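You operate a simulated robot arm through the tools that you are given. There is no shell and no other tool. Be economical: measure what you need, move in short steps, check, and stop when the job is done.

The job below is to be done with a simulated robot arm. You get a single attempt, and the scene is never put back.

## Task
Put the box that says "plugs" from the top of blue table one in the grey tote there and the box labelled "lamps" on top of the grey plate. Take the cream pad on the top of blue table one and put it away on the top of bench eleven. Put the grey housing on the top of blue table two away on the low shelf of the fitting bench. Take the filter carton that expires last from the top of blue table two and put it on top of the green-handled jug. Take the box marked "seals" from the top of blue table two and leave it on the ledge of the check booth. Any order will do. Set down upright: box, grey housing, filter carton.

Only the result counts: the job must be done as asked and must still hold three seconds after the hand-in. Knocking over, shifting, dropping, spilling or breaking anything else fails it. A push-on lid holds only when it is set on centred and level and pressed home; a screw cap is set on level and turned clockwise until tight.

## Robot
A 7-joint arm with a fingered hand on a trunk, on a base that drives. Base frame: it is fixed to the floor where the robot stands at the start and does not move with it; the origin is under the middle of the robot, x ahead of it, y to its left, z up. Lengths are in m, angles in degrees, forces in N, time in s.
With the tool pointing down near the work surface it reaches from about 0.36 to 0.7 m from the robot's upright axis, wherever it stands. Its first joint turns from -69.0 to 172.0 degrees. Places, roughly: blue box, green box, red box [0.75, 0, 1]; cream pad (10x8x5 cm) [1, -0.1, 0.9]; filter carton [2.75, 0.5, 1]; green-handled jug [3, 0, 1]; grey housing (6x6x13 cm) [2.7, 0.4, 0.9]; grey plate (17x12x5 cm) [0.5, 0.3, 0.9]; grey tote [0.75, -0.25, 1]; ledge of the check booth [2.8, 2.5, 0.8]; low shelf of the fitting bench [-5.4, -15.1, 0.1]; top of bench eleven [3.8, -12.9, 0.9]; white box, yellow box [2.75, 0.75, 1]. Payload 3.2 kg.
The TCP is the grasp point between the finger pads, 0.026 m short of the fingertips. In the tool frame z runs along the fingers and y along their closing line. Largest opening 0.088 m; the body of the gripper starts 0.03 m behind the TCP. The gripper is a hand of 5 fingers: y runs from the thumb to the fingers, the wrist lies at [-0.016, -0.108, -0.172] in the tool frame, and closing takes about 1.5 s.
Orientation is told as [roll, pitch, yaw] about the base's x, y, z axes, in that order, counted from this pose: with the fingers straight down and the wrist toward the robot, the tool's x, y and z point along [0, 1, 0], [1, 0, 0] and [0, 0, -1] of the base frame.

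## Interface
- The arm moves only by the tool nudge_tool. Its argument "commands" is a list of rows, each a list of 2 entries, a list of its own where there are three numbers: the shift along the base's x, y, z in m, then the turn, a rotation vector about the base's x, y, z in degrees. In form: [[[tx, ty, tz], [wx, wy, wz]], ...]. A call has 1 to 8 rows; each row is the pose to reach, as a shift and turn from the pose commanded when the call began. "grip" is the finger opening in m, from 0 to 0.088, set as the call begins (left out, the last holds). A row lasts 0.2 s, in which the tool goes at most 0.05 m and 8.6 degrees; a call with a longer step from one row to the next is refused whole, and so is a gripper value outside its range. Where a pose cannot be reached the arm comes as near as it can. A force on the tool above 40 N (or 10 N above the force at the start of the call, whichever is more), or a blocked arm, ends the call early, and 0.2 s more pass. The fingers move at their own pace (about 0.072 m/s each) and stop on an object; they squeeze with about 24 N. The grip force told is the motor's: it shows also when the fingers shut on nothing. Time passes only in rows, and 0.2 s behind the last, so rows that repeat a pose let the fingers close. The reply holds the time, the measured pose of the TCP, the force on the tool along the base axes, the opening and the grip force, in the units named above and with some noise, with the torque about the TCP (base axes, N m) and any sound that the robot's microphone picked up.
- Cameras (640 x 400 px; columns grow to the right, rows downward): "scene" is now at [0.1344, -0.008, 1.4574]; the picture's right is [-0.09, -1.00, 0.00], its down [-0.66, 0.06, -0.75] and it looks along [0.75, -0.07, -0.66] (base axes); focal length 266 px, centre (320, 200). "wrist" rides on the gripper at [0.067, -0.097, -0.117] in the tool frame; the picture's right is [-0.71, 0.33, -0.62], its down [-0.65, -0.65, 0.39] and it looks along [-0.28, 0.68, 0.68] (tool axes); focal length 234 px, centre (320, 200). There is no depth. A picture from a camera that has moved, and an enlarged one, comes with that camera's place and axes in the base frame and with its lens.
- snapshot(camera): a new picture of that camera. The clock stands still meanwhile.
- move_column(by): slides the trunk up (or, below 0, down) by that many m; the arm and the scene camera ride with it, the base frame stays. It gives what a move gives, with no picture.
- base_move(legs): drives the robot by 1 to 6 legs, each [ahead, left, turn to the left] in m, m and degrees, along the robot's own axes; the way and the turn of a leg run together, so that a leg with both is an arc; at most 1.5 m and 180 degrees a leg. The arm and the cameras ride along, it lands a little off, and it stops where it bumps. It gives what a move gives.
- set_fingers(index, middle, ring, little, thumb_bend, thumb_turn): sets how far each is bent, from 0 (flat) to 100 (curled in); at 30 the hand is open as for a grip, at 70 the pads meet at the TCP. One left out holds its place. A second passes; each finger stops where it meets its share of the squeeze, and holds until it gets a number again. A gripper value or a shape takes the hand back. It gives what a move gives, with no picture; readings hold the bend of each and the force on index, middle, ring, little, thumb and palm. thumb_turn goes from beside the hand (0) to across from the fingers (100), as for a grip.
- hand_shape(shape): the hand has 5 fingers and takes this shape, open, in about a second: jaw (thumb against the fingers, like two jaws); tri (thumb and two fingers); tip (a fingertip pinch); poke (one finger out to press); point (the index stretched); flat (the hand flat); cup (the hand cupped); fist (a fist). The gripper value then closes the fingers along that shape, each until it touches; the sizes above hold for jaw. It gives what a move gives, with no picture.
- aim_head(pan, tilt): turns the head with the scene camera to pan (to the left, within 86 degrees either way) and tilt (down, from -29 to 69), counted from straight ahead of the robot. It gives what a move gives.
- close_up(camera, box): a new picture of the part [left, top, right, bottom] of that camera's present view, enlarged. The clock stands still meanwhile.
- close_job(): hands the job in; it is judged then, once.

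Work in short steps. Places have to be worked out from the pictures, the camera data and where the tool is seen: move nearer, look again, correct. Check each grasp and each placing, and mend what went wrong. You have 186 turns and 156 pictures in all, those below and enlarged ones among them. Open the gripper and draw the arm clear of the work before you hand the job in, unless the task says otherwise; then end with one line.

The tools are called after ">>>" by a JSON object that holds its "op" and its "data". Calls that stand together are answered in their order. nudge_tool: Moves the arm, as the interface text tells. Its arguments: {"type":"object","properties":{"commands":{"type":"array","items":{"type":"array"}},"grip":{"type":"number"}},"required":["commands"]} The other tools are called the same way: move_column (by) slides the trunk up or down; hand_shape (shape) gives the hand a shape; set_fingers (index, middle, ring, little, thumb_bend, thumb_turn) moves the fingers one by one; base_move (legs) drives the base; aim_head (pan, tilt) turns the head that bears the scene camera; snapshot (camera) takes a picture; close_up (camera, box) takes an enlarged picture of a part of a camera's view; close_job () hands the job in.

At the start:

```text
clock: 0.0
tcp_pos: [0.4513, 0.0418, 1.2833]
tcp_rot: [0.0, 0.0, -0.1]
wrist_force: [0.0, -0.5, -0.3]
ft_torque: [0.02, 0.0, 0.02]
gripper_width: 0.0879
grip_force: 0.0
shape: jaw
bend: [30.0, 30.0, 30.0, 30.0, 30.0, 97.0]
finger forces: [0.0, 0.0, 0.0, 0.0, 0.0, 0.0]
trunk travel left (down, up): [-0.775, 0.065]
robot x, y, heading: [0.0015, -0.0004, 0.1]
head pan, tilt: [-5.0, 41.2]
```

scene: 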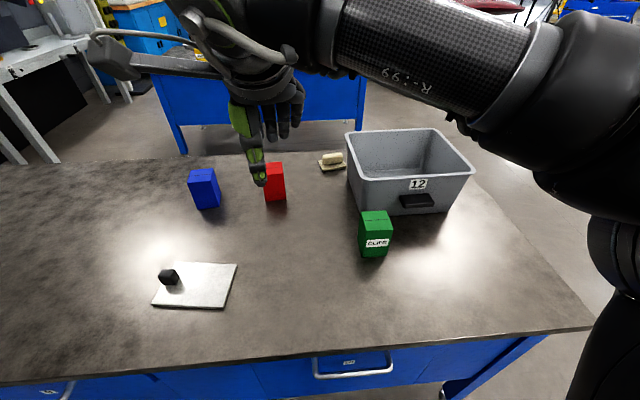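
wrist: 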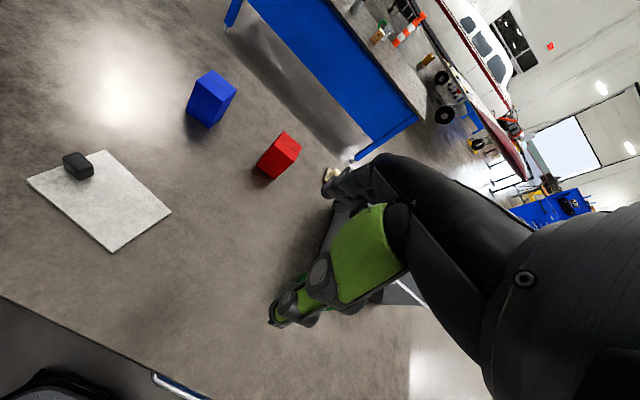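

The green box has a label facing me, while the blue and red boxes show no label. I'll zoom in on the boxes.

>>> {"op": "close_up", "data": {"camera": "scene", "box": [340, 190, 420, 270]}}

>>> {"op": "close_up", "data": {"camera": "scene", "box": [140, 140, 380, 320]}}

```text
5.00 times, centred on (380, 230) of scene
camera zoom: at [0.1344, -0.008, 1.4574], right [-0.09, -1.0, 0.0], down [-0.66, 0.06, -0.75], along [0.75, -0.07, -0.66], focal length 1331 px, centre (20, 50)
```

zoom: 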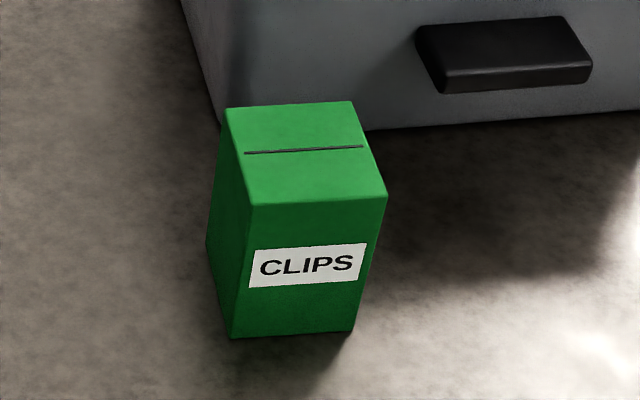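

```text
2.22 times, centred on (260, 230) of scene
camera zoom: at [0.1344, -0.008, 1.4574], right [-0.09, -1.0, 0.0], down [-0.66, 0.06, -0.75], along [0.75, -0.07, -0.66], focal length 592 px, centre (453, 133)
```

zoom: 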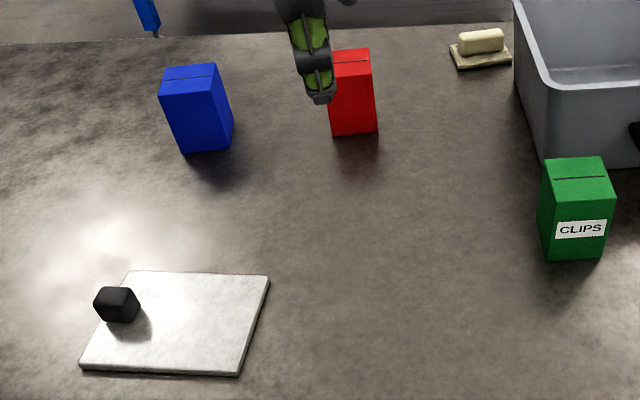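

Green is CLIPS, and the labels on the blue and red boxes face away. I'll look around to learn the layout before driving.

>>> {"op": "aim_head", "data": {"pan": 40, "tilt": 25}}

>>> {"op": "snapshot", "data": {"camera": "scene"}}

>>> {"op": "aim_head", "data": {"pan": -60, "tilt": 25}}

>>> {"op": "snapshot", "data": {"camera": "scene"}}

>>> {"op": "aim_head", "data": {"pan": -5, "tilt": 15}}

>>> {"op": "snapshot", "data": {"camera": "scene"}}

```text
clock: 1.1
tcp_pos: [0.4513, 0.0421, 1.2832]
tcp_rot: [0.0, 0.0, 0.0]
wrist_force: [0.4, 0.5, -0.5]
ft_torque: [0.01, -0.02, -0.03]
gripper_width: 0.0876
grip_force: 0.3
shape: jaw
bend: [30.0, 30.0, 30.0, 30.0, 30.0, 97.0]
finger forces: [0.0, 0.0, 0.0, 0.0, 0.0, 0.0]
trunk travel left (down, up): [-0.775, 0.065]
robot x, y, heading: [-0.0006, -0.0004, -0.1]
head pan, tilt: [40.0, 25.0]
```

```text
151 pictures are left
camera scene: at [0.1212, 0.0585, 1.4824], right [0.64, -0.77, 0.0], down [-0.32, -0.27, -0.91], along [0.69, 0.58, -0.42], focal length 266 px, centre (320, 200)
```

scene: 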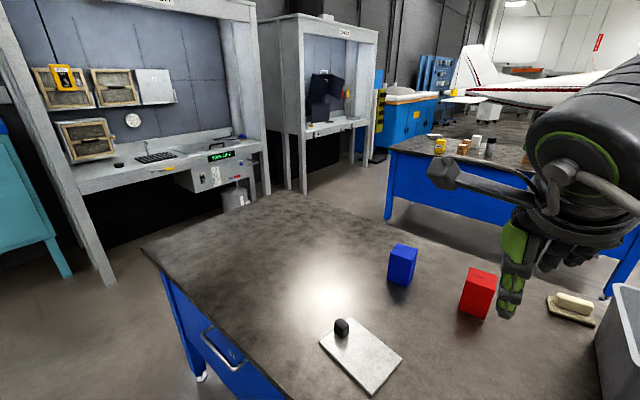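

```text
clock: 2.9
tcp_pos: [0.452, 0.0421, 1.2835]
tcp_rot: [0.0, 0.0, 0.0]
wrist_force: [-0.1, 0.1, 0.3]
ft_torque: [-0.01, 0.01, -0.03]
gripper_width: 0.0877
grip_force: 0.0
shape: jaw
bend: [30.0, 30.0, 30.0, 30.0, 30.0, 97.0]
finger forces: [0.0, 0.0, 0.1, 0.0, 0.0, 0.1]
trunk travel left (down, up): [-0.775, 0.065]
robot x, y, heading: [0.0018, -0.0039, 0.2]
head pan, tilt: [-60.0, 25.0]
```

```text
150 pictures are left
camera scene: at [0.0967, -0.0804, 1.4824], right [-0.87, -0.5, 0.0], down [-0.21, 0.37, -0.91], along [0.45, -0.78, -0.42], focal length 266 px, centre (320, 200)
```

scene: 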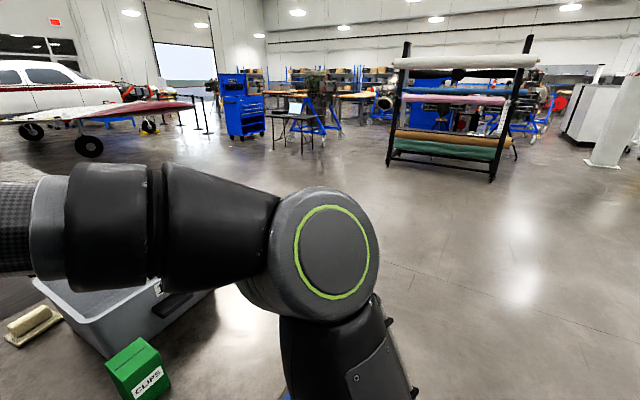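

```text
clock: 4.1
tcp_pos: [0.4512, 0.0426, 1.2841]
tcp_rot: [0.0, -0.1, 0.0]
wrist_force: [0.4, -0.1, 0.7]
ft_torque: [0.0, 0.01, 0.01]
gripper_width: 0.0877
grip_force: 0.1
shape: jaw
bend: [30.0, 30.0, 30.0, 30.0, 30.0, 97.0]
finger forces: [0.1, 0.1, 0.0, 0.0, 0.1, 0.0]
trunk travel left (down, up): [-0.775, 0.065]
robot x, y, heading: [-0.0003, -0.0004, -0.4]
head pan, tilt: [-5.0, 15.0]
```

```text
149 pictures are left
camera scene: at [0.1436, -0.0089, 1.4987], right [-0.09, -1.0, 0.0], down [-0.26, 0.02, -0.97], along [0.96, -0.08, -0.26], focal length 266 px, centre (320, 200)
```

scene: 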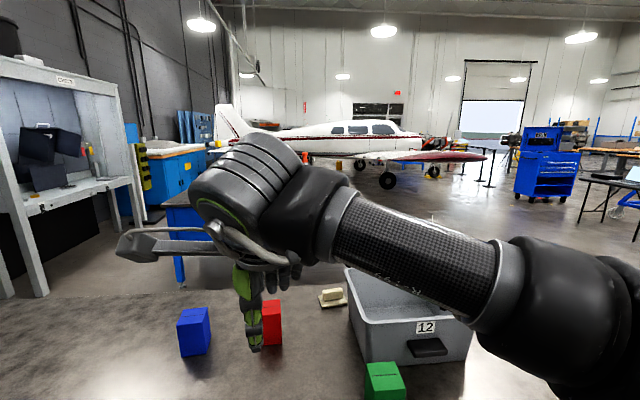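

Table one spans roughly x 0.34–1.07, y −0.65–1.14, and table two starts at x ≈ 2.45. I'll drive around the right end of table one into the aisle and face back toward table one to read the labels.

>>> {"op": "base_move", "data": {"legs": [[-0.2, 0, 0], [0, -1.3, 0], [1.5, 0, 0], [0.45, 0, 0], [0, 0, 180]]}}

>>> {"op": "aim_head", "data": {"pan": -40, "tilt": 25}}

>>> {"op": "snapshot", "data": {"camera": "scene"}}

```text
clock: 28.6
tcp_pos: [1.3065, -1.3512, 1.2837]
tcp_rot: [0.0, -0.1, -179.8]
wrist_force: [-0.1, 0.7, -0.4]
ft_torque: [0.0, 0.01, 0.01]
gripper_width: 0.0881
grip_force: 0.1
shape: jaw
bend: [30.0, 30.0, 30.0, 30.0, 30.0, 97.0]
finger forces: [0.0, 0.0, 0.0, 0.0, 0.0, 0.0]
trunk travel left (down, up): [-0.775, 0.065]
robot x, y, heading: [1.758, -1.3038, -179.8]
head pan, tilt: [-5.0, 15.0]
```

```text
clock: 29.6
tcp_pos: [1.3063, -1.3498, 1.283]
tcp_rot: [0.0, 0.0, -179.9]
wrist_force: [0.0, 0.3, 0.3]
ft_torque: [0.02, 0.0, -0.01]
gripper_width: 0.0876
grip_force: 0.1
shape: jaw
bend: [30.0, 30.0, 30.0, 30.0, 30.0, 97.0]
finger forces: [0.0, 0.0, 0.0, 0.0, 0.0, 0.0]
trunk travel left (down, up): [-0.775, 0.065]
robot x, y, heading: [1.7602, -1.3069, -180.0]
head pan, tilt: [-40.0, 25.0]
```

```text
148 pictures are left
camera scene: at [1.6374, -1.2483, 1.4825], right [0.64, 0.77, 0.0], down [0.33, -0.27, -0.91], along [-0.7, 0.58, -0.42], focal length 266 px, centre (320, 200)
```

scene: 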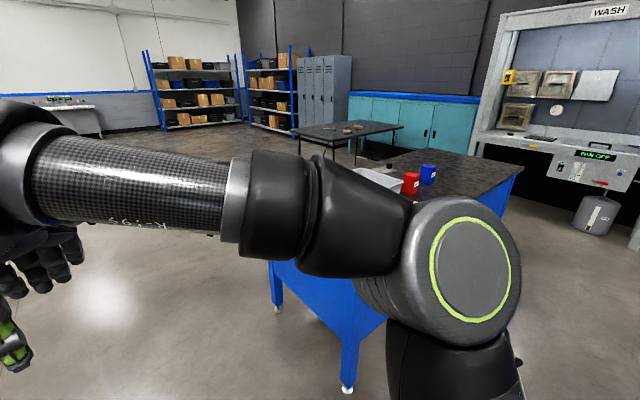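

Labels on red and blue now face us. I'll move along the aisle (robot's right = +y) and look from there.

>>> {"op": "base_move", "data": {"legs": [[0, -1.35, 0]]}}

>>> {"op": "aim_head", "data": {"pan": -10, "tilt": 35}}

>>> {"op": "snapshot", "data": {"camera": "scene"}}

>>> {"op": "snapshot", "data": {"camera": "wrist"}}

```text
clock: 36.4
tcp_pos: [1.3041, -0.0043, 1.2847]
tcp_rot: [0.0, 0.1, 179.9]
wrist_force: [-0.2, 0.0, -0.4]
ft_torque: [0.03, 0.01, 0.01]
gripper_width: 0.0878
grip_force: 0.1
shape: jaw
bend: [30.0, 30.0, 30.0, 30.0, 30.0, 97.0]
finger forces: [0.1, 0.1, 0.0, 0.0, 0.1, 0.0]
trunk travel left (down, up): [-0.775, 0.065]
robot x, y, heading: [1.7581, 0.0376, 180.1]
head pan, tilt: [-40.0, 25.0]
```

```text
clock: 37.3
tcp_pos: [1.3043, -0.0034, 1.2824]
tcp_rot: [-0.1, -0.1, 180.0]
wrist_force: [0.2, 0.5, 0.2]
ft_torque: [-0.04, -0.03, -0.01]
gripper_width: 0.0875
grip_force: 0.0
shape: jaw
bend: [30.0, 30.0, 30.0, 30.0, 30.0, 97.0]
finger forces: [0.1, 0.0, 0.0, 0.0, 0.0, 0.0]
trunk travel left (down, up): [-0.775, 0.065]
robot x, y, heading: [1.7536, 0.0406, 179.8]
head pan, tilt: [-10.0, 35.0]
```

```text
147 pictures are left
camera scene: at [1.6193, 0.053, 1.4667], right [0.18, 0.98, 0.0], down [0.56, -0.1, -0.82], along [-0.81, 0.14, -0.57], focal length 266 px, centre (320, 200)
```

scene: 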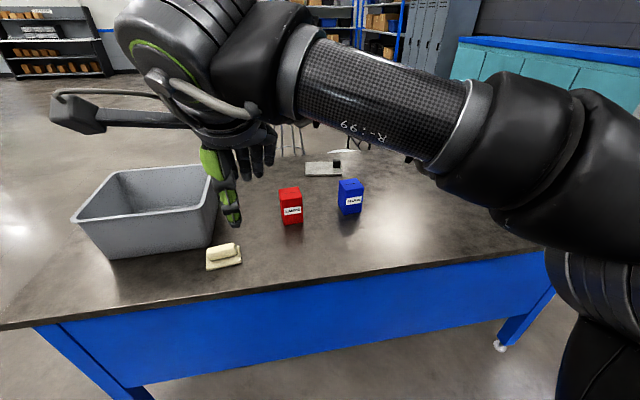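

```text
146 pictures are left
camera wrist: at [1.4022, -0.0696, 1.4011], right [-0.33, 0.71, 0.62], down [0.65, 0.65, -0.39], along [-0.68, 0.28, -0.68], focal length 234 px, centre (320, 200)
```

wrist: 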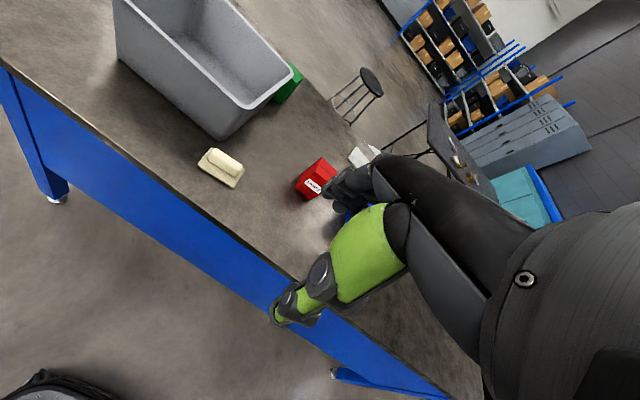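

>>> {"op": "close_up", "data": {"camera": "scene", "box": [260, 150, 400, 240]}}

```text
4.44 times, centred on (330, 195) of scene
camera zoom: at [1.6193, 0.053, 1.4667], right [0.18, 0.98, 0.0], down [0.56, -0.1, -0.82], along [-0.81, 0.14, -0.57], focal length 1183 px, centre (276, 222)
```

zoom: 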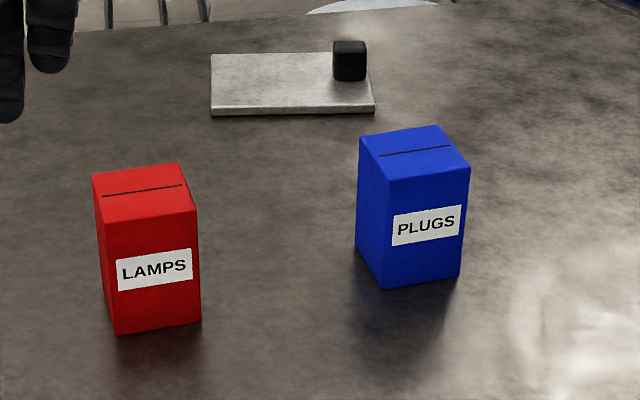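

Red is LAMPS (to the plate) and blue is PLUGS (to the tote). I estimate blue at about (0.842, 0.302) and red at (0.860, 0.084), both ~6.8 cm square with tops at z≈0.968. I'll move up in front of blue and look down at the base clearance.

>>> {"op": "base_move", "data": {"legs": [[0.25, -0.26, 0]]}}

>>> {"op": "aim_head", "data": {"pan": 0, "tilt": 60}}

>>> {"op": "snapshot", "data": {"camera": "scene"}}

>>> {"op": "snapshot", "data": {"camera": "wrist"}}

```text
clock: 39.6
tcp_pos: [1.0573, 0.2566, 1.2829]
tcp_rot: [-0.1, 0.0, 179.8]
wrist_force: [-0.7, -0.2, 0.8]
ft_torque: [0.03, 0.0, -0.02]
gripper_width: 0.0878
grip_force: 0.0
shape: jaw
bend: [30.0, 30.0, 30.0, 30.0, 30.0, 97.0]
finger forces: [0.0, 0.0, 0.0, 0.1, 0.0, 0.0]
trunk travel left (down, up): [-0.775, 0.065]
robot x, y, heading: [1.5073, 0.2989, 179.9]
head pan, tilt: [-10.0, 35.0]
```

```text
clock: 40.5
tcp_pos: [1.058, 0.2575, 1.2822]
tcp_rot: [0.0, 0.0, 179.9]
wrist_force: [0.8, 0.4, -0.3]
ft_torque: [0.0, 0.02, 0.02]
gripper_width: 0.0877
grip_force: 0.1
shape: jaw
bend: [30.0, 30.0, 30.0, 30.0, 30.0, 97.0]
finger forces: [0.1, 0.0, 0.1, 0.1, 0.0, 0.0]
trunk travel left (down, up): [-0.775, 0.065]
robot x, y, heading: [1.5096, 0.2968, 179.9]
head pan, tilt: [0.0, 60.0]
```

```text
144 pictures are left
camera scene: at [1.3924, 0.2979, 1.4324], right [0.0, 1.0, 0.0], down [0.87, 0.0, -0.5], along [-0.5, 0.0, -0.87], focal length 266 px, centre (320, 200)
```

scene: 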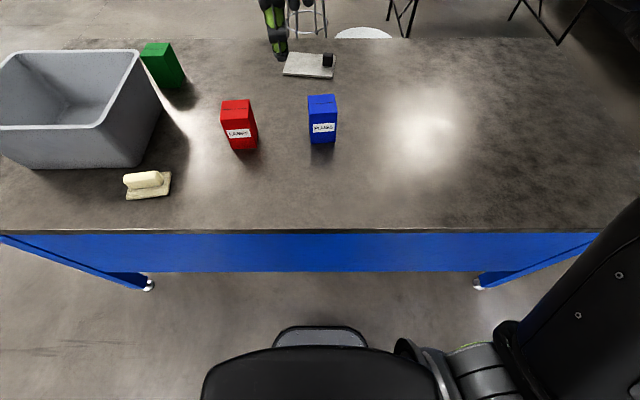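

```text
143 pictures are left
camera wrist: at [1.1553, 0.1908, 1.4011], right [-0.33, 0.71, 0.62], down [0.66, 0.65, -0.39], along [-0.68, 0.28, -0.68], focal length 234 px, centre (320, 200)
```

wrist: 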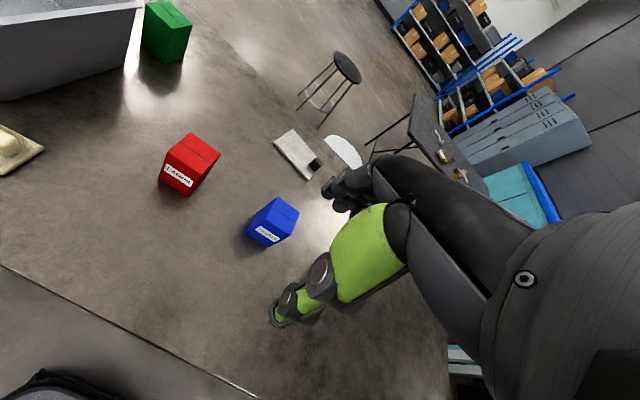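

Base front has ~10 cm still free, so I drive 5 cm closer and move the hand above blue with a 5° yaw.

>>> {"op": "base_move", "data": {"legs": [[0.06, 0, 0]]}}

>>> {"op": "nudge_tool", "data": {"commands": [[[-0.04, 0.01, -0.02], [0, 0, 2]], [[-0.08, 0.025, -0.04], [0, 0, 5]], [[-0.12, 0.035, -0.06], [0, 0, 5]], [[-0.157, 0.045, -0.08], [0, 0, 5]], [[-0.157, 0.045, -0.12], [0, 0, 5]], [[-0.157, 0.045, -0.16], [0, 0, 5]]], "grip": 0.088}}

>>> {"op": "snapshot", "data": {"camera": "scene"}}

>>> {"op": "snapshot", "data": {"camera": "wrist"}}

```text
clock: 41.5
tcp_pos: [0.999, 0.2571, 1.2841]
tcp_rot: [0.1, -0.2, 179.8]
wrist_force: [-0.5, 0.2, 0.3]
ft_torque: [0.02, -0.04, 0.03]
gripper_width: 0.0878
grip_force: 0.1
shape: jaw
bend: [30.0, 30.0, 30.0, 30.0, 30.0, 97.0]
finger forces: [0.1, 0.0, 0.0, 0.0, 0.1, 0.0]
trunk travel left (down, up): [-0.775, 0.065]
robot x, y, heading: [1.4489, 0.2991, 179.7]
head pan, tilt: [0.0, 60.0]
```

```text
clock: 42.9
tcp_pos: [0.8412, 0.304, 1.1229]
tcp_rot: [0.0, 0.0, -175.1]
wrist_force: [0.2, -0.5, 0.5]
ft_torque: [0.0, -0.03, 0.0]
gripper_width: 0.0877
grip_force: 0.0
shape: jaw
bend: [30.0, 30.0, 30.0, 30.0, 30.0, 97.0]
finger forces: [0.0, 0.0, 0.0, 0.0, 0.0, 0.1]
trunk travel left (down, up): [-0.775, 0.065]
robot x, y, heading: [1.4502, 0.3, 179.8]
head pan, tilt: [0.0, 60.0]
```

```text
142 pictures are left
camera scene: at [1.332, 0.2984, 1.4323], right [0.0, 1.0, 0.0], down [0.87, 0.0, -0.5], along [-0.5, 0.0, -0.87], focal length 266 px, centre (320, 200)
```

scene: 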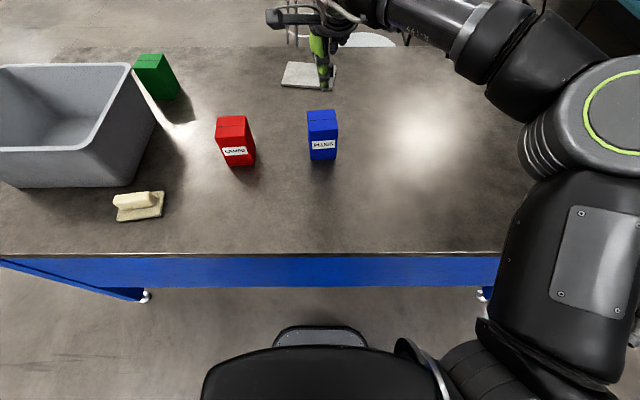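

```text
141 pictures are left
camera wrist: at [0.9443, 0.2462, 1.2408], right [-0.39, 0.68, 0.62], down [0.6, 0.7, -0.39], along [-0.7, 0.22, -0.68], focal length 234 px, centre (320, 200)
```

wrist: 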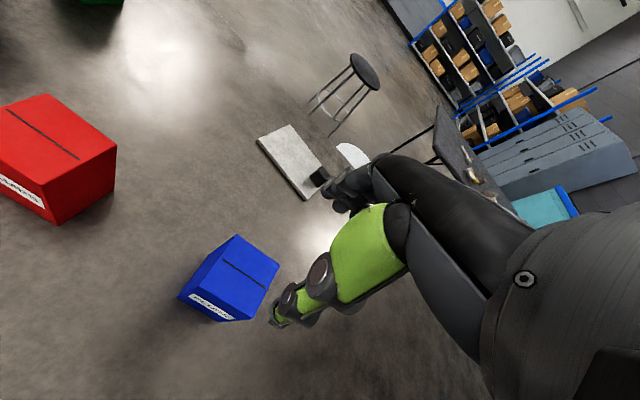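

The hand is above blue at z 1.12. I zoom to refine both boxes' positions before descending.

>>> {"op": "close_up", "data": {"camera": "scene", "box": [200, 90, 360, 190]}}

>>> {"op": "close_up", "data": {"camera": "wrist", "box": [160, 220, 320, 320]}}

```text
4.00 times, centred on (280, 140) of scene
camera zoom: at [1.332, 0.2984, 1.4323], right [0.0, 1.0, 0.0], down [0.87, 0.0, -0.5], along [-0.5, 0.0, -0.87], focal length 1065 px, centre (480, 440)
```

zoom: 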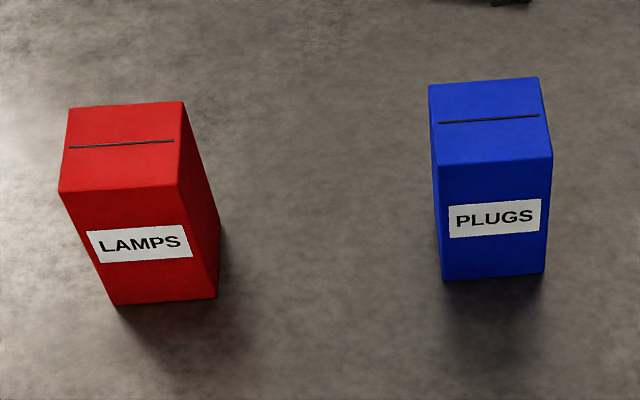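

```text
4.00 times, centred on (240, 270) of wrist
camera zoom: at [0.9443, 0.2462, 1.2408], right [-0.39, 0.68, 0.62], down [0.6, 0.7, -0.39], along [-0.7, 0.22, -0.68], focal length 937 px, centre (640, -80)
```

zoom: 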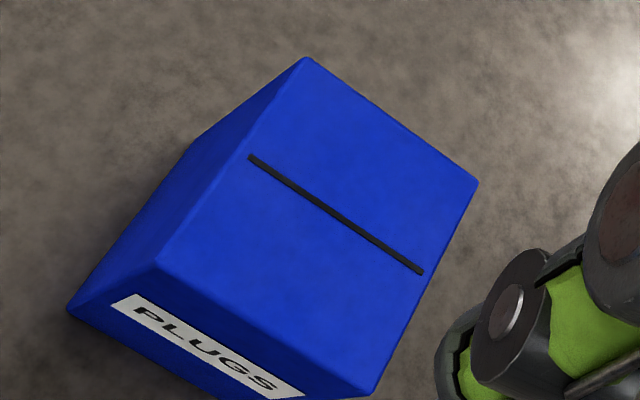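

Refined: blue centre (0.8375, 0.304), top 0.966, yaw ≈5.5°, red centre (0.857, 0.083). I descend on blue to z≈0.947.

>>> {"op": "nudge_tool", "data": {"commands": [[[-0.004, 0, -0.045], [0, 0, 0.6]], [[-0.004, 0, -0.09], [0, 0, 0.6]], [[-0.004, 0, -0.13], [0, 0, 0.6]], [[-0.004, 0, -0.155], [0, 0, 0.6]], [[-0.004, 0, -0.176], [0, 0, 0.6]]]}}

>>> {"op": "close_up", "data": {"camera": "scene", "box": [240, 50, 400, 190]}}

```text
clock: 44.1
tcp_pos: [0.8367, 0.3025, 0.9506]
tcp_rot: [0.0, -0.6, -174.6]
wrist_force: [-5.5, -0.5, 12.0]
ft_torque: [0.03, 0.16, 0.01]
gripper_width: 0.0879
grip_force: 0.0
shape: jaw
bend: [29.0, 30.0, 29.0, 30.0, 29.0, 97.0]
finger forces: [6.3, 0.0, 4.1, 0.1, 1.9, 0.0]
trunk travel left (down, up): [-0.775, 0.065]
robot x, y, heading: [1.4482, 0.2962, 179.6]
head pan, tilt: [0.0, 60.0]
```

```text
2.86 times, centred on (320, 120) of scene
camera zoom: at [1.3348, 0.298, 1.4328], right [0.0, 1.0, 0.0], down [0.87, 0.0, -0.5], along [-0.5, 0.0, -0.87], focal length 760 px, centre (320, 429)
```

zoom: 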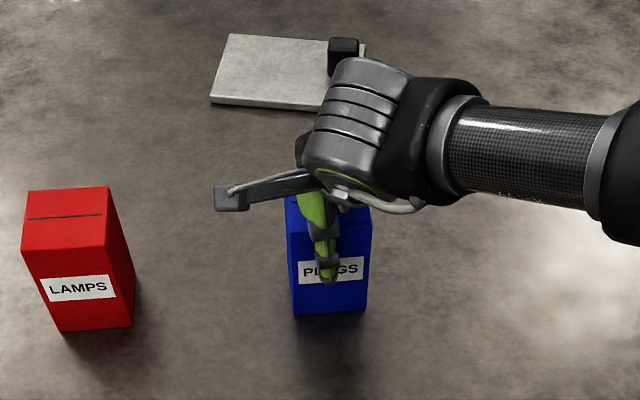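

Fingers touch the far side lightly at z 0.951, which is a good depth. I'll close and let the grip settle.

>>> {"op": "nudge_tool", "data": {"commands": [[[0, 0, 0.004], [0, 0, 0]], [[0, 0, 0.004], [0, 0, 0]], [[0, 0, 0.004], [0, 0, 0]], [[0, 0, 0.004], [0, 0, 0]], [[0, 0, 0.004], [0, 0, 0]], [[0, 0, 0.004], [0, 0, 0]], [[0, 0, 0.004], [0, 0, 0]], [[0, 0, 0.004], [0, 0, 0]]], "grip": 0.0}}

```text
clock: 45.9
tcp_pos: [0.8381, 0.3035, 0.9504]
tcp_rot: [0.0, -0.1, -174.6]
wrist_force: [-1.0, 0.6, 4.5]
ft_torque: [-0.03, 0.4, 0.03]
gripper_width: 0.0739
grip_force: 23.6
shape: jaw
bend: [31.0, 37.0, 33.0, 43.0, 5.0, 97.0]
finger forces: [26.4, 7.0, 5.5, 0.0, 33.5, 0.0]
trunk travel left (down, up): [-0.775, 0.065]
robot x, y, heading: [1.4502, 0.2995, 179.7]
head pan, tilt: [0.0, 60.0]
```

It is gripped (width 0.074, 24 N). I lift it and look.

>>> {"op": "nudge_tool", "data": {"commands": [[[0, 0, 0.03], [0, 0, 0]], [[0, 0, 0.07], [0, 0, 0]], [[0, 0, 0.12], [0, 0, 0]], [[0, 0, 0.17], [0, 0, 0]], [[0, 0, 0.22], [0, 0, 0]], [[0, 0, 0.27], [0, 0, 0]]]}}

>>> {"op": "snapshot", "data": {"camera": "scene"}}

>>> {"op": "snapshot", "data": {"camera": "wrist"}}

```text
clock: 47.3
tcp_pos: [0.8379, 0.3015, 1.2235]
tcp_rot: [-0.1, -0.1, -174.4]
wrist_force: [-0.1, 0.5, -1.5]
ft_torque: [0.0, -0.01, -0.01]
gripper_width: 0.0725
grip_force: 24.2
shape: jaw
bend: [32.0, 38.0, 71.0, 43.0, 5.0, 98.0]
finger forces: [23.2, 6.8, 3.3, 0.1, 32.8, 0.1]
trunk travel left (down, up): [-0.775, 0.065]
robot x, y, heading: [1.4528, 0.2996, 179.9]
head pan, tilt: [0.0, 60.0]
```

```text
137 pictures are left
camera scene: at [1.3338, 0.2973, 1.4324], right [0.0, 1.0, 0.0], down [0.87, 0.0, -0.5], along [-0.5, 0.0, -0.87], focal length 266 px, centre (320, 200)
```

scene: 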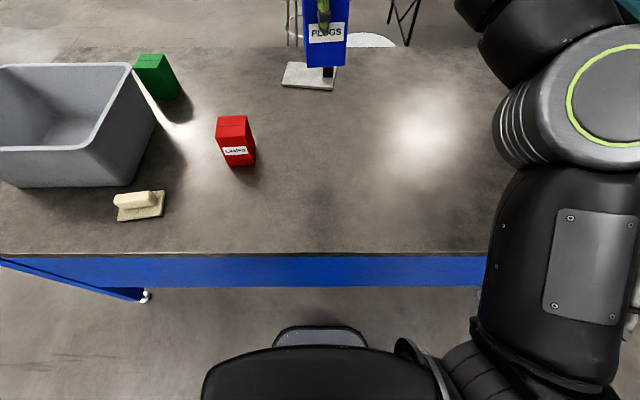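

```text
136 pictures are left
camera wrist: at [0.9419, 0.2456, 1.3406], right [-0.4, 0.67, 0.62], down [0.59, 0.71, -0.39], along [-0.7, 0.21, -0.68], focal length 234 px, centre (320, 200)
```

wrist: 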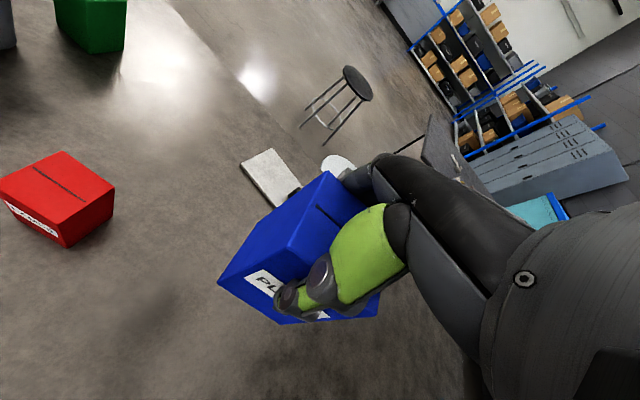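

Blue is held upright (bottom ≈9 cm below TCP, so at 1.13). I'll slide left in front of the tote and look at it.

>>> {"op": "base_move", "data": {"legs": [[0, 0.5, 0]]}}

>>> {"op": "aim_head", "data": {"pan": 0, "tilt": 50}}

>>> {"op": "snapshot", "data": {"camera": "scene"}}

```text
clock: 50.2
tcp_pos: [0.8361, -0.1973, 1.2217]
tcp_rot: [-0.1, 0.0, -174.6]
wrist_force: [-0.3, 0.2, -0.4]
ft_torque: [0.01, -0.01, -0.02]
gripper_width: 0.0727
grip_force: 24.3
shape: jaw
bend: [32.0, 38.0, 71.0, 43.0, 5.0, 98.0]
finger forces: [23.2, 6.7, 3.1, 0.0, 32.6, 0.0]
trunk travel left (down, up): [-0.775, 0.065]
robot x, y, heading: [1.4484, -0.2015, 179.9]
head pan, tilt: [0.0, 60.0]
```

```text
clock: 50.9
tcp_pos: [0.8352, -0.1969, 1.2212]
tcp_rot: [0.0, 0.0, -174.7]
wrist_force: [0.2, 0.1, -2.0]
ft_torque: [-0.03, 0.01, 0.02]
gripper_width: 0.0726
grip_force: 24.0
shape: jaw
bend: [32.0, 38.0, 71.0, 43.0, 5.0, 98.0]
finger forces: [23.1, 6.7, 3.2, 0.1, 32.6, 0.0]
trunk travel left (down, up): [-0.775, 0.065]
robot x, y, heading: [1.4472, -0.2028, 179.5]
head pan, tilt: [0.0, 50.0]
```

```text
135 pictures are left
camera scene: at [1.321, -0.2023, 1.4449], right [0.0, 1.0, 0.0], down [0.77, 0.0, -0.64], along [-0.64, 0.0, -0.77], focal length 266 px, centre (320, 200)
```

scene: 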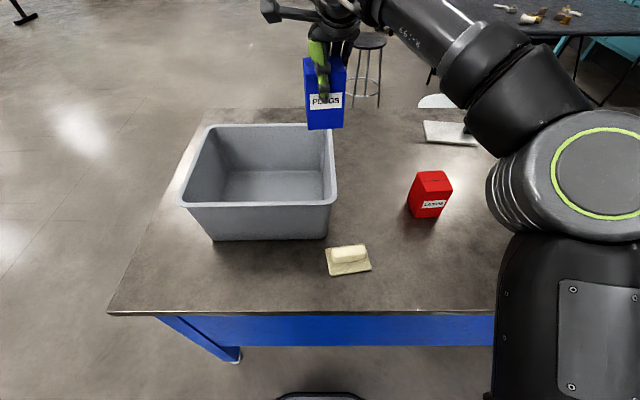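

Tote rim spans about x 0.69–0.975, y −0.51–−0.165, rim z≈1.01, floor ~0.87. I shift 0.135 m left to centre the box over it.

>>> {"op": "base_move", "data": {"legs": [[0, 0.138, 0]]}}

>>> {"op": "nudge_tool", "data": {"commands": [[[0, 0, -0.04], [0, 0, 0]], [[0, 0, -0.08], [0, 0, 0]], [[0, 0, -0.12], [0, 0, 0]]]}}

>>> {"op": "snapshot", "data": {"camera": "scene"}}

>>> {"op": "snapshot", "data": {"camera": "wrist"}}

```text
clock: 52.3
tcp_pos: [0.8352, -0.335, 1.2229]
tcp_rot: [0.1, 0.0, -174.7]
wrist_force: [0.7, 0.1, -2.0]
ft_torque: [0.01, 0.04, -0.05]
gripper_width: 0.0726
grip_force: 24.0
shape: jaw
bend: [32.0, 38.0, 71.0, 43.0, 5.0, 98.0]
finger forces: [23.2, 6.7, 3.2, 0.0, 32.7, 0.1]
trunk travel left (down, up): [-0.775, 0.065]
robot x, y, heading: [1.447, -0.342, 179.8]
head pan, tilt: [0.0, 50.0]
```

```text
clock: 53.1
tcp_pos: [0.8342, -0.3342, 1.1026]
tcp_rot: [0.2, 0.0, -174.6]
wrist_force: [-0.1, 0.6, -1.4]
ft_torque: [0.0, 0.01, -0.04]
gripper_width: 0.0724
grip_force: 24.1
shape: jaw
bend: [32.0, 38.0, 71.0, 43.0, 5.0, 98.0]
finger forces: [23.1, 6.5, 3.1, 0.0, 32.4, 0.0]
trunk travel left (down, up): [-0.775, 0.065]
robot x, y, heading: [1.452, -0.3399, 179.5]
head pan, tilt: [0.0, 50.0]
```

```text
134 pictures are left
camera scene: at [1.3196, -0.3405, 1.4449], right [0.0, 1.0, 0.0], down [0.77, 0.0, -0.64], along [-0.64, 0.0, -0.77], focal length 266 px, centre (320, 200)
```

scene: 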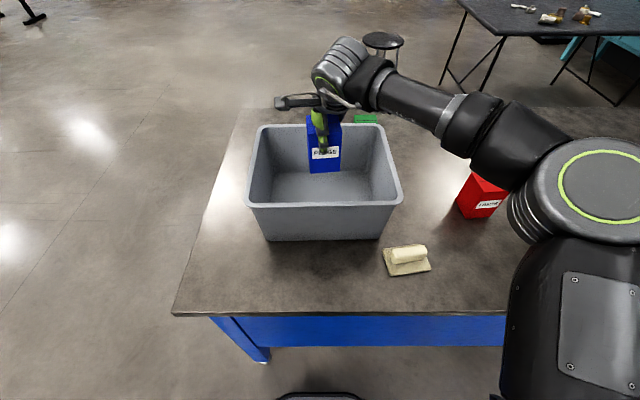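

```text
133 pictures are left
camera wrist: at [0.9379, -0.3917, 1.2205], right [-0.4, 0.67, 0.62], down [0.59, 0.71, -0.39], along [-0.7, 0.21, -0.68], focal length 234 px, centre (320, 200)
```

wrist: 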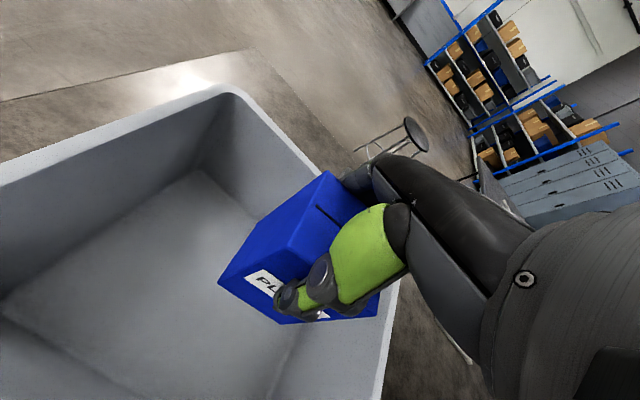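

The tote is empty. I lower part way and check the arm's clearance over the red box and rim.

>>> {"op": "nudge_tool", "data": {"commands": [[[0, -0.01, -0.04], [0, 0, 0]], [[0, -0.02, -0.08], [0, 0, 0]]]}}

>>> {"op": "snapshot", "data": {"camera": "scene"}}

```text
clock: 53.7
tcp_pos: [0.8342, -0.3562, 1.0225]
tcp_rot: [0.0, 0.0, -174.6]
wrist_force: [0.2, 0.1, -2.1]
ft_torque: [0.02, 0.03, -0.02]
gripper_width: 0.0724
grip_force: 23.3
shape: jaw
bend: [32.0, 38.0, 71.0, 43.0, 5.0, 98.0]
finger forces: [23.1, 6.5, 3.0, 0.1, 32.2, 0.0]
trunk travel left (down, up): [-0.775, 0.065]
robot x, y, heading: [1.446, -0.3406, 179.8]
head pan, tilt: [0.0, 50.0]
```

```text
132 pictures are left
camera scene: at [1.3197, -0.3413, 1.4449], right [0.0, 1.0, 0.0], down [0.77, 0.0, -0.64], along [-0.64, 0.0, -0.77], focal length 266 px, centre (320, 200)
```

scene: 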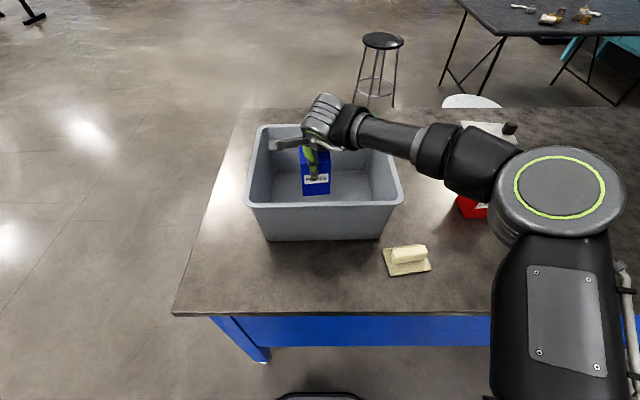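

Elbow seems to stay well above the red box; I lower on to contact with the tote floor.

>>> {"op": "nudge_tool", "data": {"commands": [[[0, 0, -0.03], [0, 0, 0]], [[0, 0, -0.05], [0, 0, 0]], [[0, 0, -0.06], [0, 0, 0]]]}}

>>> {"op": "snapshot", "data": {"camera": "scene"}}

```text
clock: 54.5
tcp_pos: [0.8342, -0.356, 0.9623]
tcp_rot: [0.0, 0.0, -174.6]
wrist_force: [-0.1, -0.3, -2.2]
ft_torque: [-0.04, 0.03, -0.01]
gripper_width: 0.0721
grip_force: 23.9
shape: jaw
bend: [32.0, 38.0, 71.0, 43.0, 5.0, 98.0]
finger forces: [23.0, 6.4, 3.0, 0.0, 32.1, 0.1]
trunk travel left (down, up): [-0.775, 0.065]
robot x, y, heading: [1.4454, -0.3421, 179.6]
head pan, tilt: [0.0, 50.0]
```

```text
131 pictures are left
camera scene: at [1.3203, -0.341, 1.4449], right [0.0, 1.0, 0.0], down [0.77, 0.0, -0.64], along [-0.64, 0.0, -0.77], focal length 266 px, centre (320, 200)
```

scene: 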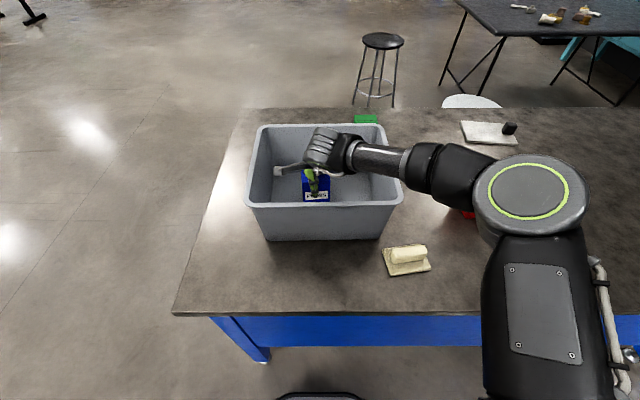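

Not in contact yet; I go down in small steps.

>>> {"op": "nudge_tool", "data": {"commands": [[[0, 0, -0.003], [0, 0, 0]], [[0, 0, -0.006], [0, 0, 0]], [[0, 0, -0.008], [0, 0, 0]]]}}

```text
clock: 55.3
tcp_pos: [0.8349, -0.3548, 0.9553]
tcp_rot: [0.1, -0.1, -174.5]
wrist_force: [0.3, 1.9, 5.2]
ft_torque: [-0.08, 0.04, 0.02]
gripper_width: 0.072
grip_force: 23.9
shape: jaw
bend: [32.0, 38.0, 71.0, 43.0, 5.0, 98.0]
finger forces: [24.2, 6.5, 3.2, 0.1, 33.4, 0.0]
trunk travel left (down, up): [-0.775, 0.065]
robot x, y, heading: [1.446, -0.3456, 180.1]
head pan, tilt: [0.0, 50.0]
```

Contact with the floor felt (~7 N). I open the hand.

>>> {"op": "nudge_tool", "data": {"commands": [[[0, 0, 0.001], [0, 0, 0]], [[0, 0, 0.001], [0, 0, 0]], [[0, 0, 0.001], [0, 0, 0]], [[0, 0, 0.001], [0, 0, 0]], [[0, 0, 0.02], [0, 0, 0]], [[0, 0, 0.04], [0, 0, 0]], [[0, 0, 0.06], [0, 0, 0]], [[0, 0, 0.1], [0, 0, 0]]], "grip": 0.088}}

>>> {"op": "snapshot", "data": {"camera": "scene"}}

```text
clock: 57.1
tcp_pos: [0.8361, -0.3547, 1.0553]
tcp_rot: [0.0, -0.2, -174.5]
wrist_force: [0.9, -0.4, 0.0]
ft_torque: [0.07, -0.02, 0.02]
gripper_width: 0.0882
grip_force: 0.1
shape: jaw
bend: [30.0, 30.0, 30.0, 30.0, 30.0, 97.0]
finger forces: [0.0, 0.0, 0.0, 0.0, 0.0, 0.1]
trunk travel left (down, up): [-0.775, 0.065]
robot x, y, heading: [1.448, -0.343, 179.9]
head pan, tilt: [0.0, 50.0]
```

```text
130 pictures are left
camera scene: at [1.3222, -0.341, 1.445], right [0.0, 1.0, 0.0], down [0.77, 0.0, -0.64], along [-0.64, 0.0, -0.77], focal length 266 px, centre (320, 200)
```

scene: 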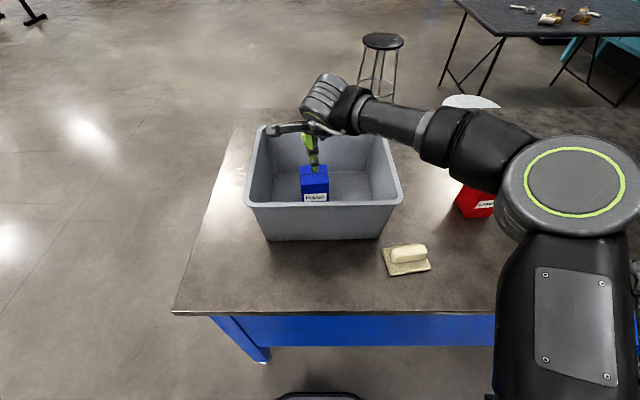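

Blue stands upright in the tote. I raise the hand and slide right to red (y≈0.083).

>>> {"op": "nudge_tool", "data": {"commands": [[[0, 0, 0.045], [0, 0, 0]], [[0, 0, 0.09], [0, 0, 0]], [[0, 0, 0.13], [0, 0, 0]], [[0.01, 0, 0.15], [0, 0, 0]], [[0.021, 0, 0.15], [0, 0, 0]]]}}

>>> {"op": "base_move", "data": {"legs": [[0, -0.437, 0]]}}

>>> {"op": "close_up", "data": {"camera": "scene", "box": [260, 80, 420, 180]}}

```text
clock: 58.3
tcp_pos: [0.8559, -0.3557, 1.2036]
tcp_rot: [0.0, 0.0, -174.6]
wrist_force: [0.1, 0.1, -0.1]
ft_torque: [0.05, 0.01, 0.02]
gripper_width: 0.0878
grip_force: 0.1
shape: jaw
bend: [30.0, 30.0, 30.0, 30.0, 30.0, 97.0]
finger forces: [0.1, 0.0, 0.1, 0.1, 0.0, 0.0]
trunk travel left (down, up): [-0.775, 0.065]
robot x, y, heading: [1.4481, -0.3408, 179.5]
head pan, tilt: [0.0, 50.0]
```

```text
clock: 60.9
tcp_pos: [0.8579, 0.0864, 1.2031]
tcp_rot: [0.0, -0.1, -174.5]
wrist_force: [-0.4, -0.3, 1.0]
ft_torque: [0.0, -0.01, -0.01]
gripper_width: 0.088
grip_force: 0.1
shape: jaw
bend: [30.0, 30.0, 30.0, 30.0, 30.0, 97.0]
finger forces: [0.1, 0.1, 0.0, 0.0, 0.1, 0.1]
trunk travel left (down, up): [-0.775, 0.065]
robot x, y, heading: [1.45, 0.0988, 179.9]
head pan, tilt: [0.0, 50.0]
```

```text
4.00 times, centred on (340, 130) of scene
camera zoom: at [1.322, 0.0994, 1.4449], right [0.0, 1.0, 0.0], down [0.77, 0.0, -0.64], along [-0.64, 0.0, -0.77], focal length 1065 px, centre (240, 480)
```

zoom: 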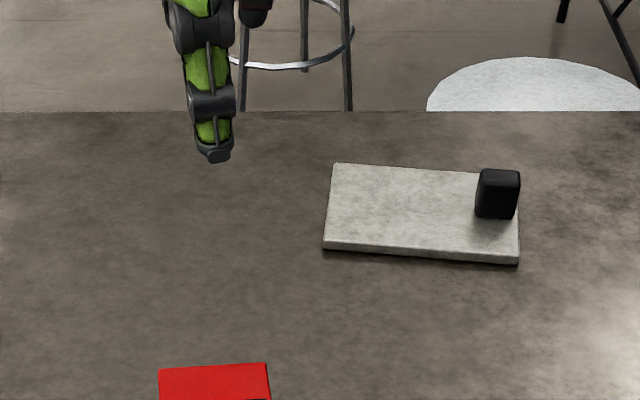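

Plate centre ≈(0.523, 0.264) with the knob at (0.537, 0.325); the free spot is around (0.515, 0.235). Now I descend on red at (0.857, 0.083).

>>> {"op": "nudge_tool", "data": {"commands": [[[-0.001, -0.003, -0.045], [0, 0, 0]], [[-0.001, -0.003, -0.09], [0, 0, 0]], [[-0.001, -0.003, -0.135], [0, 0, 0]], [[-0.001, -0.003, -0.18], [0, 0, 0]], [[-0.001, -0.003, -0.215], [0, 0, 0]], [[-0.001, -0.003, -0.235], [0, 0, 0]], [[-0.001, -0.003, -0.251], [0, 0, 0]]]}}

>>> {"op": "nudge_tool", "data": {"commands": [[[0, 0, 0], [0, 0, 0]], [[0, 0, 0], [0, 0, 0]], [[0, 0, 0], [0, 0, 0]], [[0, 0, 0], [0, 0, 0]], [[0, 0, 0], [0, 0, 0]], [[0, 0, 0], [0, 0, 0]], [[0, 0, 0], [0, 0, 0]], [[0, 0, 0], [0, 0, 0]]], "grip": 0.0}}

```text
clock: 62.5
tcp_pos: [0.8566, 0.0808, 0.9543]
tcp_rot: [0.2, -0.2, -174.5]
wrist_force: [-0.9, -0.2, 4.8]
ft_torque: [-0.02, 0.03, -0.01]
gripper_width: 0.0879
grip_force: 0.0
shape: jaw
bend: [29.0, 30.0, 30.0, 30.0, 29.0, 97.0]
finger forces: [2.7, 0.1, 0.8, 0.0, 1.3, 0.1]
trunk travel left (down, up): [-0.775, 0.065]
robot x, y, heading: [1.4498, 0.1023, 179.9]
head pan, tilt: [0.0, 50.0]
```

```text
clock: 64.3
tcp_pos: [0.8558, 0.0815, 0.9522]
tcp_rot: [0.1, -0.1, -174.7]
wrist_force: [-4.0, 0.3, 7.4]
ft_torque: [-0.15, 0.24, -0.04]
gripper_width: 0.0736
grip_force: 24.0
shape: jaw
bend: [32.0, 37.0, 71.0, 43.0, 6.0, 97.0]
finger forces: [25.7, 7.8, 2.7, 0.5, 30.4, 0.0]
trunk travel left (down, up): [-0.775, 0.065]
robot x, y, heading: [1.4445, 0.0988, 180.0]
head pan, tilt: [0.0, 50.0]
```

Red is gripped. I lift and check the hold before driving around to the front of table one.

>>> {"op": "nudge_tool", "data": {"commands": [[[0, 0, 0.03], [0, 0, 0]], [[0, 0, 0.08], [0, 0, 0]], [[0, 0, 0.13], [0, 0, 0]], [[0.02, 0, 0.18], [0, 0, 0]], [[0.04, 0, 0.23], [0, 0, 0]], [[0.06, 0, 0.27], [0, 0, 0]]]}}

>>> {"op": "base_move", "data": {"legs": [[-0.3, 0, 0], [0, 1.4, 0], [1.5, 0, 0], [0.5, 0, 0], [0, 0, 180]]}}

>>> {"op": "aim_head", "data": {"pan": 40, "tilt": 35}}

>>> {"op": "snapshot", "data": {"camera": "scene"}}

>>> {"op": "snapshot", "data": {"camera": "wrist"}}

```text
refused: row 4 steps farther than a row can; nothing moved
```

```text
clock: 90.0
tcp_pos: [0.3123, -1.2542, 0.952]
tcp_rot: [0.0, -0.1, 7.9]
wrist_force: [0.0, 0.3, -0.7]
ft_torque: [-0.01, -0.02, -0.03]
gripper_width: 0.0701
grip_force: 24.0
shape: jaw
bend: [34.0, 38.0, 72.0, 44.0, 5.0, 98.0]
finger forces: [18.9, 6.4, 2.4, 0.3, 27.0, 0.0]
trunk travel left (down, up): [-0.775, 0.065]
robot x, y, heading: [-0.2741, -1.2998, 2.5]
head pan, tilt: [0.0, 50.0]
```

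```text
clock: 91.1
tcp_pos: [0.3115, -1.2549, 0.9528]
tcp_rot: [0.0, 0.0, 7.9]
wrist_force: [0.6, 0.0, -1.1]
ft_torque: [0.0, 0.03, 0.01]
gripper_width: 0.0704
grip_force: 24.0
shape: jaw
bend: [34.0, 38.0, 72.0, 44.0, 5.0, 98.0]
finger forces: [18.9, 6.4, 2.4, 0.3, 26.9, 0.0]
trunk travel left (down, up): [-0.775, 0.065]
robot x, y, heading: [-0.2794, -1.3008, 2.4]
head pan, tilt: [40.0, 35.0]
```

```text
128 pictures are left
camera scene: at [-0.1631, -1.2371, 1.4666], right [0.67, -0.74, 0.0], down [-0.42, -0.39, -0.82], along [0.61, 0.55, -0.57], focal length 266 px, centre (320, 200)
```

scene: 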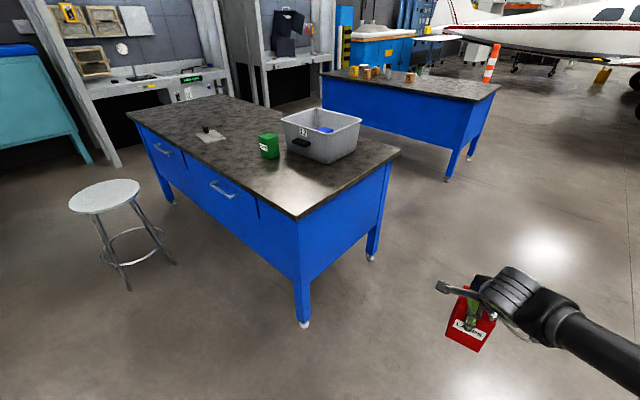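

```text
127 pictures are left
camera wrist: at [0.2065, -1.2012, 1.0699], right [0.43, -0.66, 0.62], down [-0.56, -0.73, -0.39], along [0.71, -0.18, -0.68], focal length 234 px, centre (320, 200)
```

wrist: 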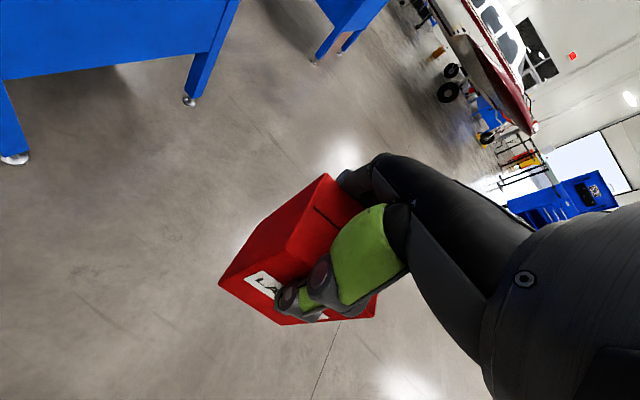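

My lift row was refused (step too long) so the box was dragged along the table while driving; it's still firmly held. I must check the pad later. Raise the hand now, then square the heading.

>>> {"op": "nudge_tool", "data": {"commands": [[[0, 0, 0.04], [0, 0, 0]], [[0, 0, 0.08], [0, 0, 0]], [[0, 0, 0.12], [0, 0, 0]], [[0, 0, 0.16], [0, 0, 0]], [[0, 0, 0.2], [0, 0, 0]], [[0, 0, 0.24], [0, 0, 0]]]}}

>>> {"op": "close_up", "data": {"camera": "scene", "box": [180, 80, 400, 220]}}

```text
clock: 92.5
tcp_pos: [0.31, -1.2543, 1.1942]
tcp_rot: [-0.1, 0.0, 7.9]
wrist_force: [0.7, -0.2, -0.2]
ft_torque: [-0.01, -0.01, -0.02]
gripper_width: 0.0701
grip_force: 24.2
shape: jaw
bend: [34.0, 38.0, 72.0, 44.0, 5.0, 98.0]
finger forces: [18.6, 6.4, 2.4, 0.3, 26.7, 0.0]
trunk travel left (down, up): [-0.775, 0.065]
robot x, y, heading: [-0.2805, -1.2958, 2.3]
head pan, tilt: [40.0, 35.0]
```

```text
2.86 times, centred on (290, 150) of scene
camera zoom: at [-0.1641, -1.2364, 1.4667], right [0.67, -0.74, 0.0], down [-0.42, -0.39, -0.82], along [0.61, 0.55, -0.57], focal length 760 px, centre (406, 343)
```

zoom: 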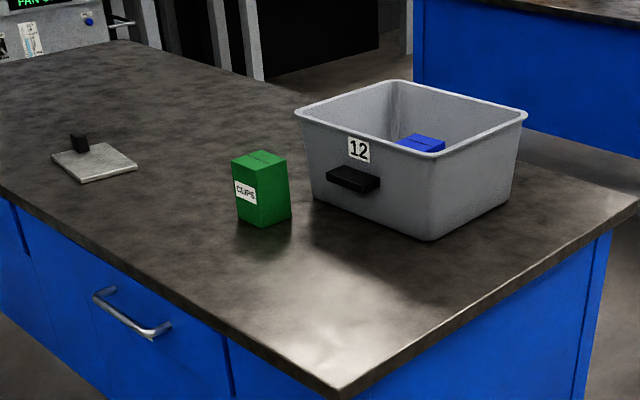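

Everything else seems in place. I drive to the start stance (0, 0).

>>> {"op": "base_move", "data": {"legs": [[0, 0, -2.3], [0, 1.3, 0], [0.27, 0, 0]]}}

>>> {"op": "aim_head", "data": {"pan": 10, "tilt": 45}}

>>> {"op": "snapshot", "data": {"camera": "scene"}}

```text
clock: 100.9
tcp_pos: [0.5758, 0.0201, 1.1932]
tcp_rot: [0.0, 0.0, 5.9]
wrist_force: [-0.1, -0.9, -1.4]
ft_torque: [0.02, -0.02, -0.01]
gripper_width: 0.07
grip_force: 23.7
shape: jaw
bend: [34.0, 38.0, 72.0, 44.0, 5.0, 98.0]
finger forces: [18.6, 6.3, 2.6, 0.2, 26.7, 0.1]
trunk travel left (down, up): [-0.775, 0.065]
robot x, y, heading: [-0.0154, -0.0016, 0.4]
head pan, tilt: [40.0, 35.0]
```

```text
clock: 101.9
tcp_pos: [0.5766, 0.0208, 1.1934]
tcp_rot: [0.0, 0.0, 6.1]
wrist_force: [-0.1, -0.8, -1.6]
ft_torque: [-0.05, -0.02, 0.01]
gripper_width: 0.0699
grip_force: 24.4
shape: jaw
bend: [34.0, 38.0, 72.0, 44.0, 5.0, 98.0]
finger forces: [18.5, 6.3, 2.6, 0.3, 26.7, 0.0]
trunk travel left (down, up): [-0.775, 0.065]
robot x, y, heading: [-0.0141, -0.0028, 0.3]
head pan, tilt: [10.0, 45.0]
```

```text
125 pictures are left
camera scene: at [0.1153, 0.0113, 1.4519], right [0.18, -0.98, 0.0], down [-0.7, -0.13, -0.71], along [0.7, 0.13, -0.71], focal length 266 px, centre (320, 200)
```

scene: 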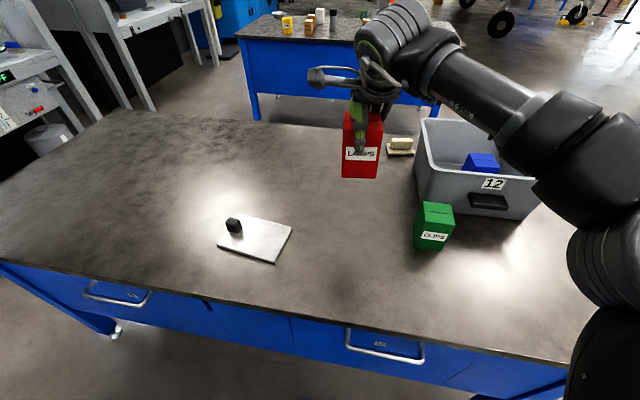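

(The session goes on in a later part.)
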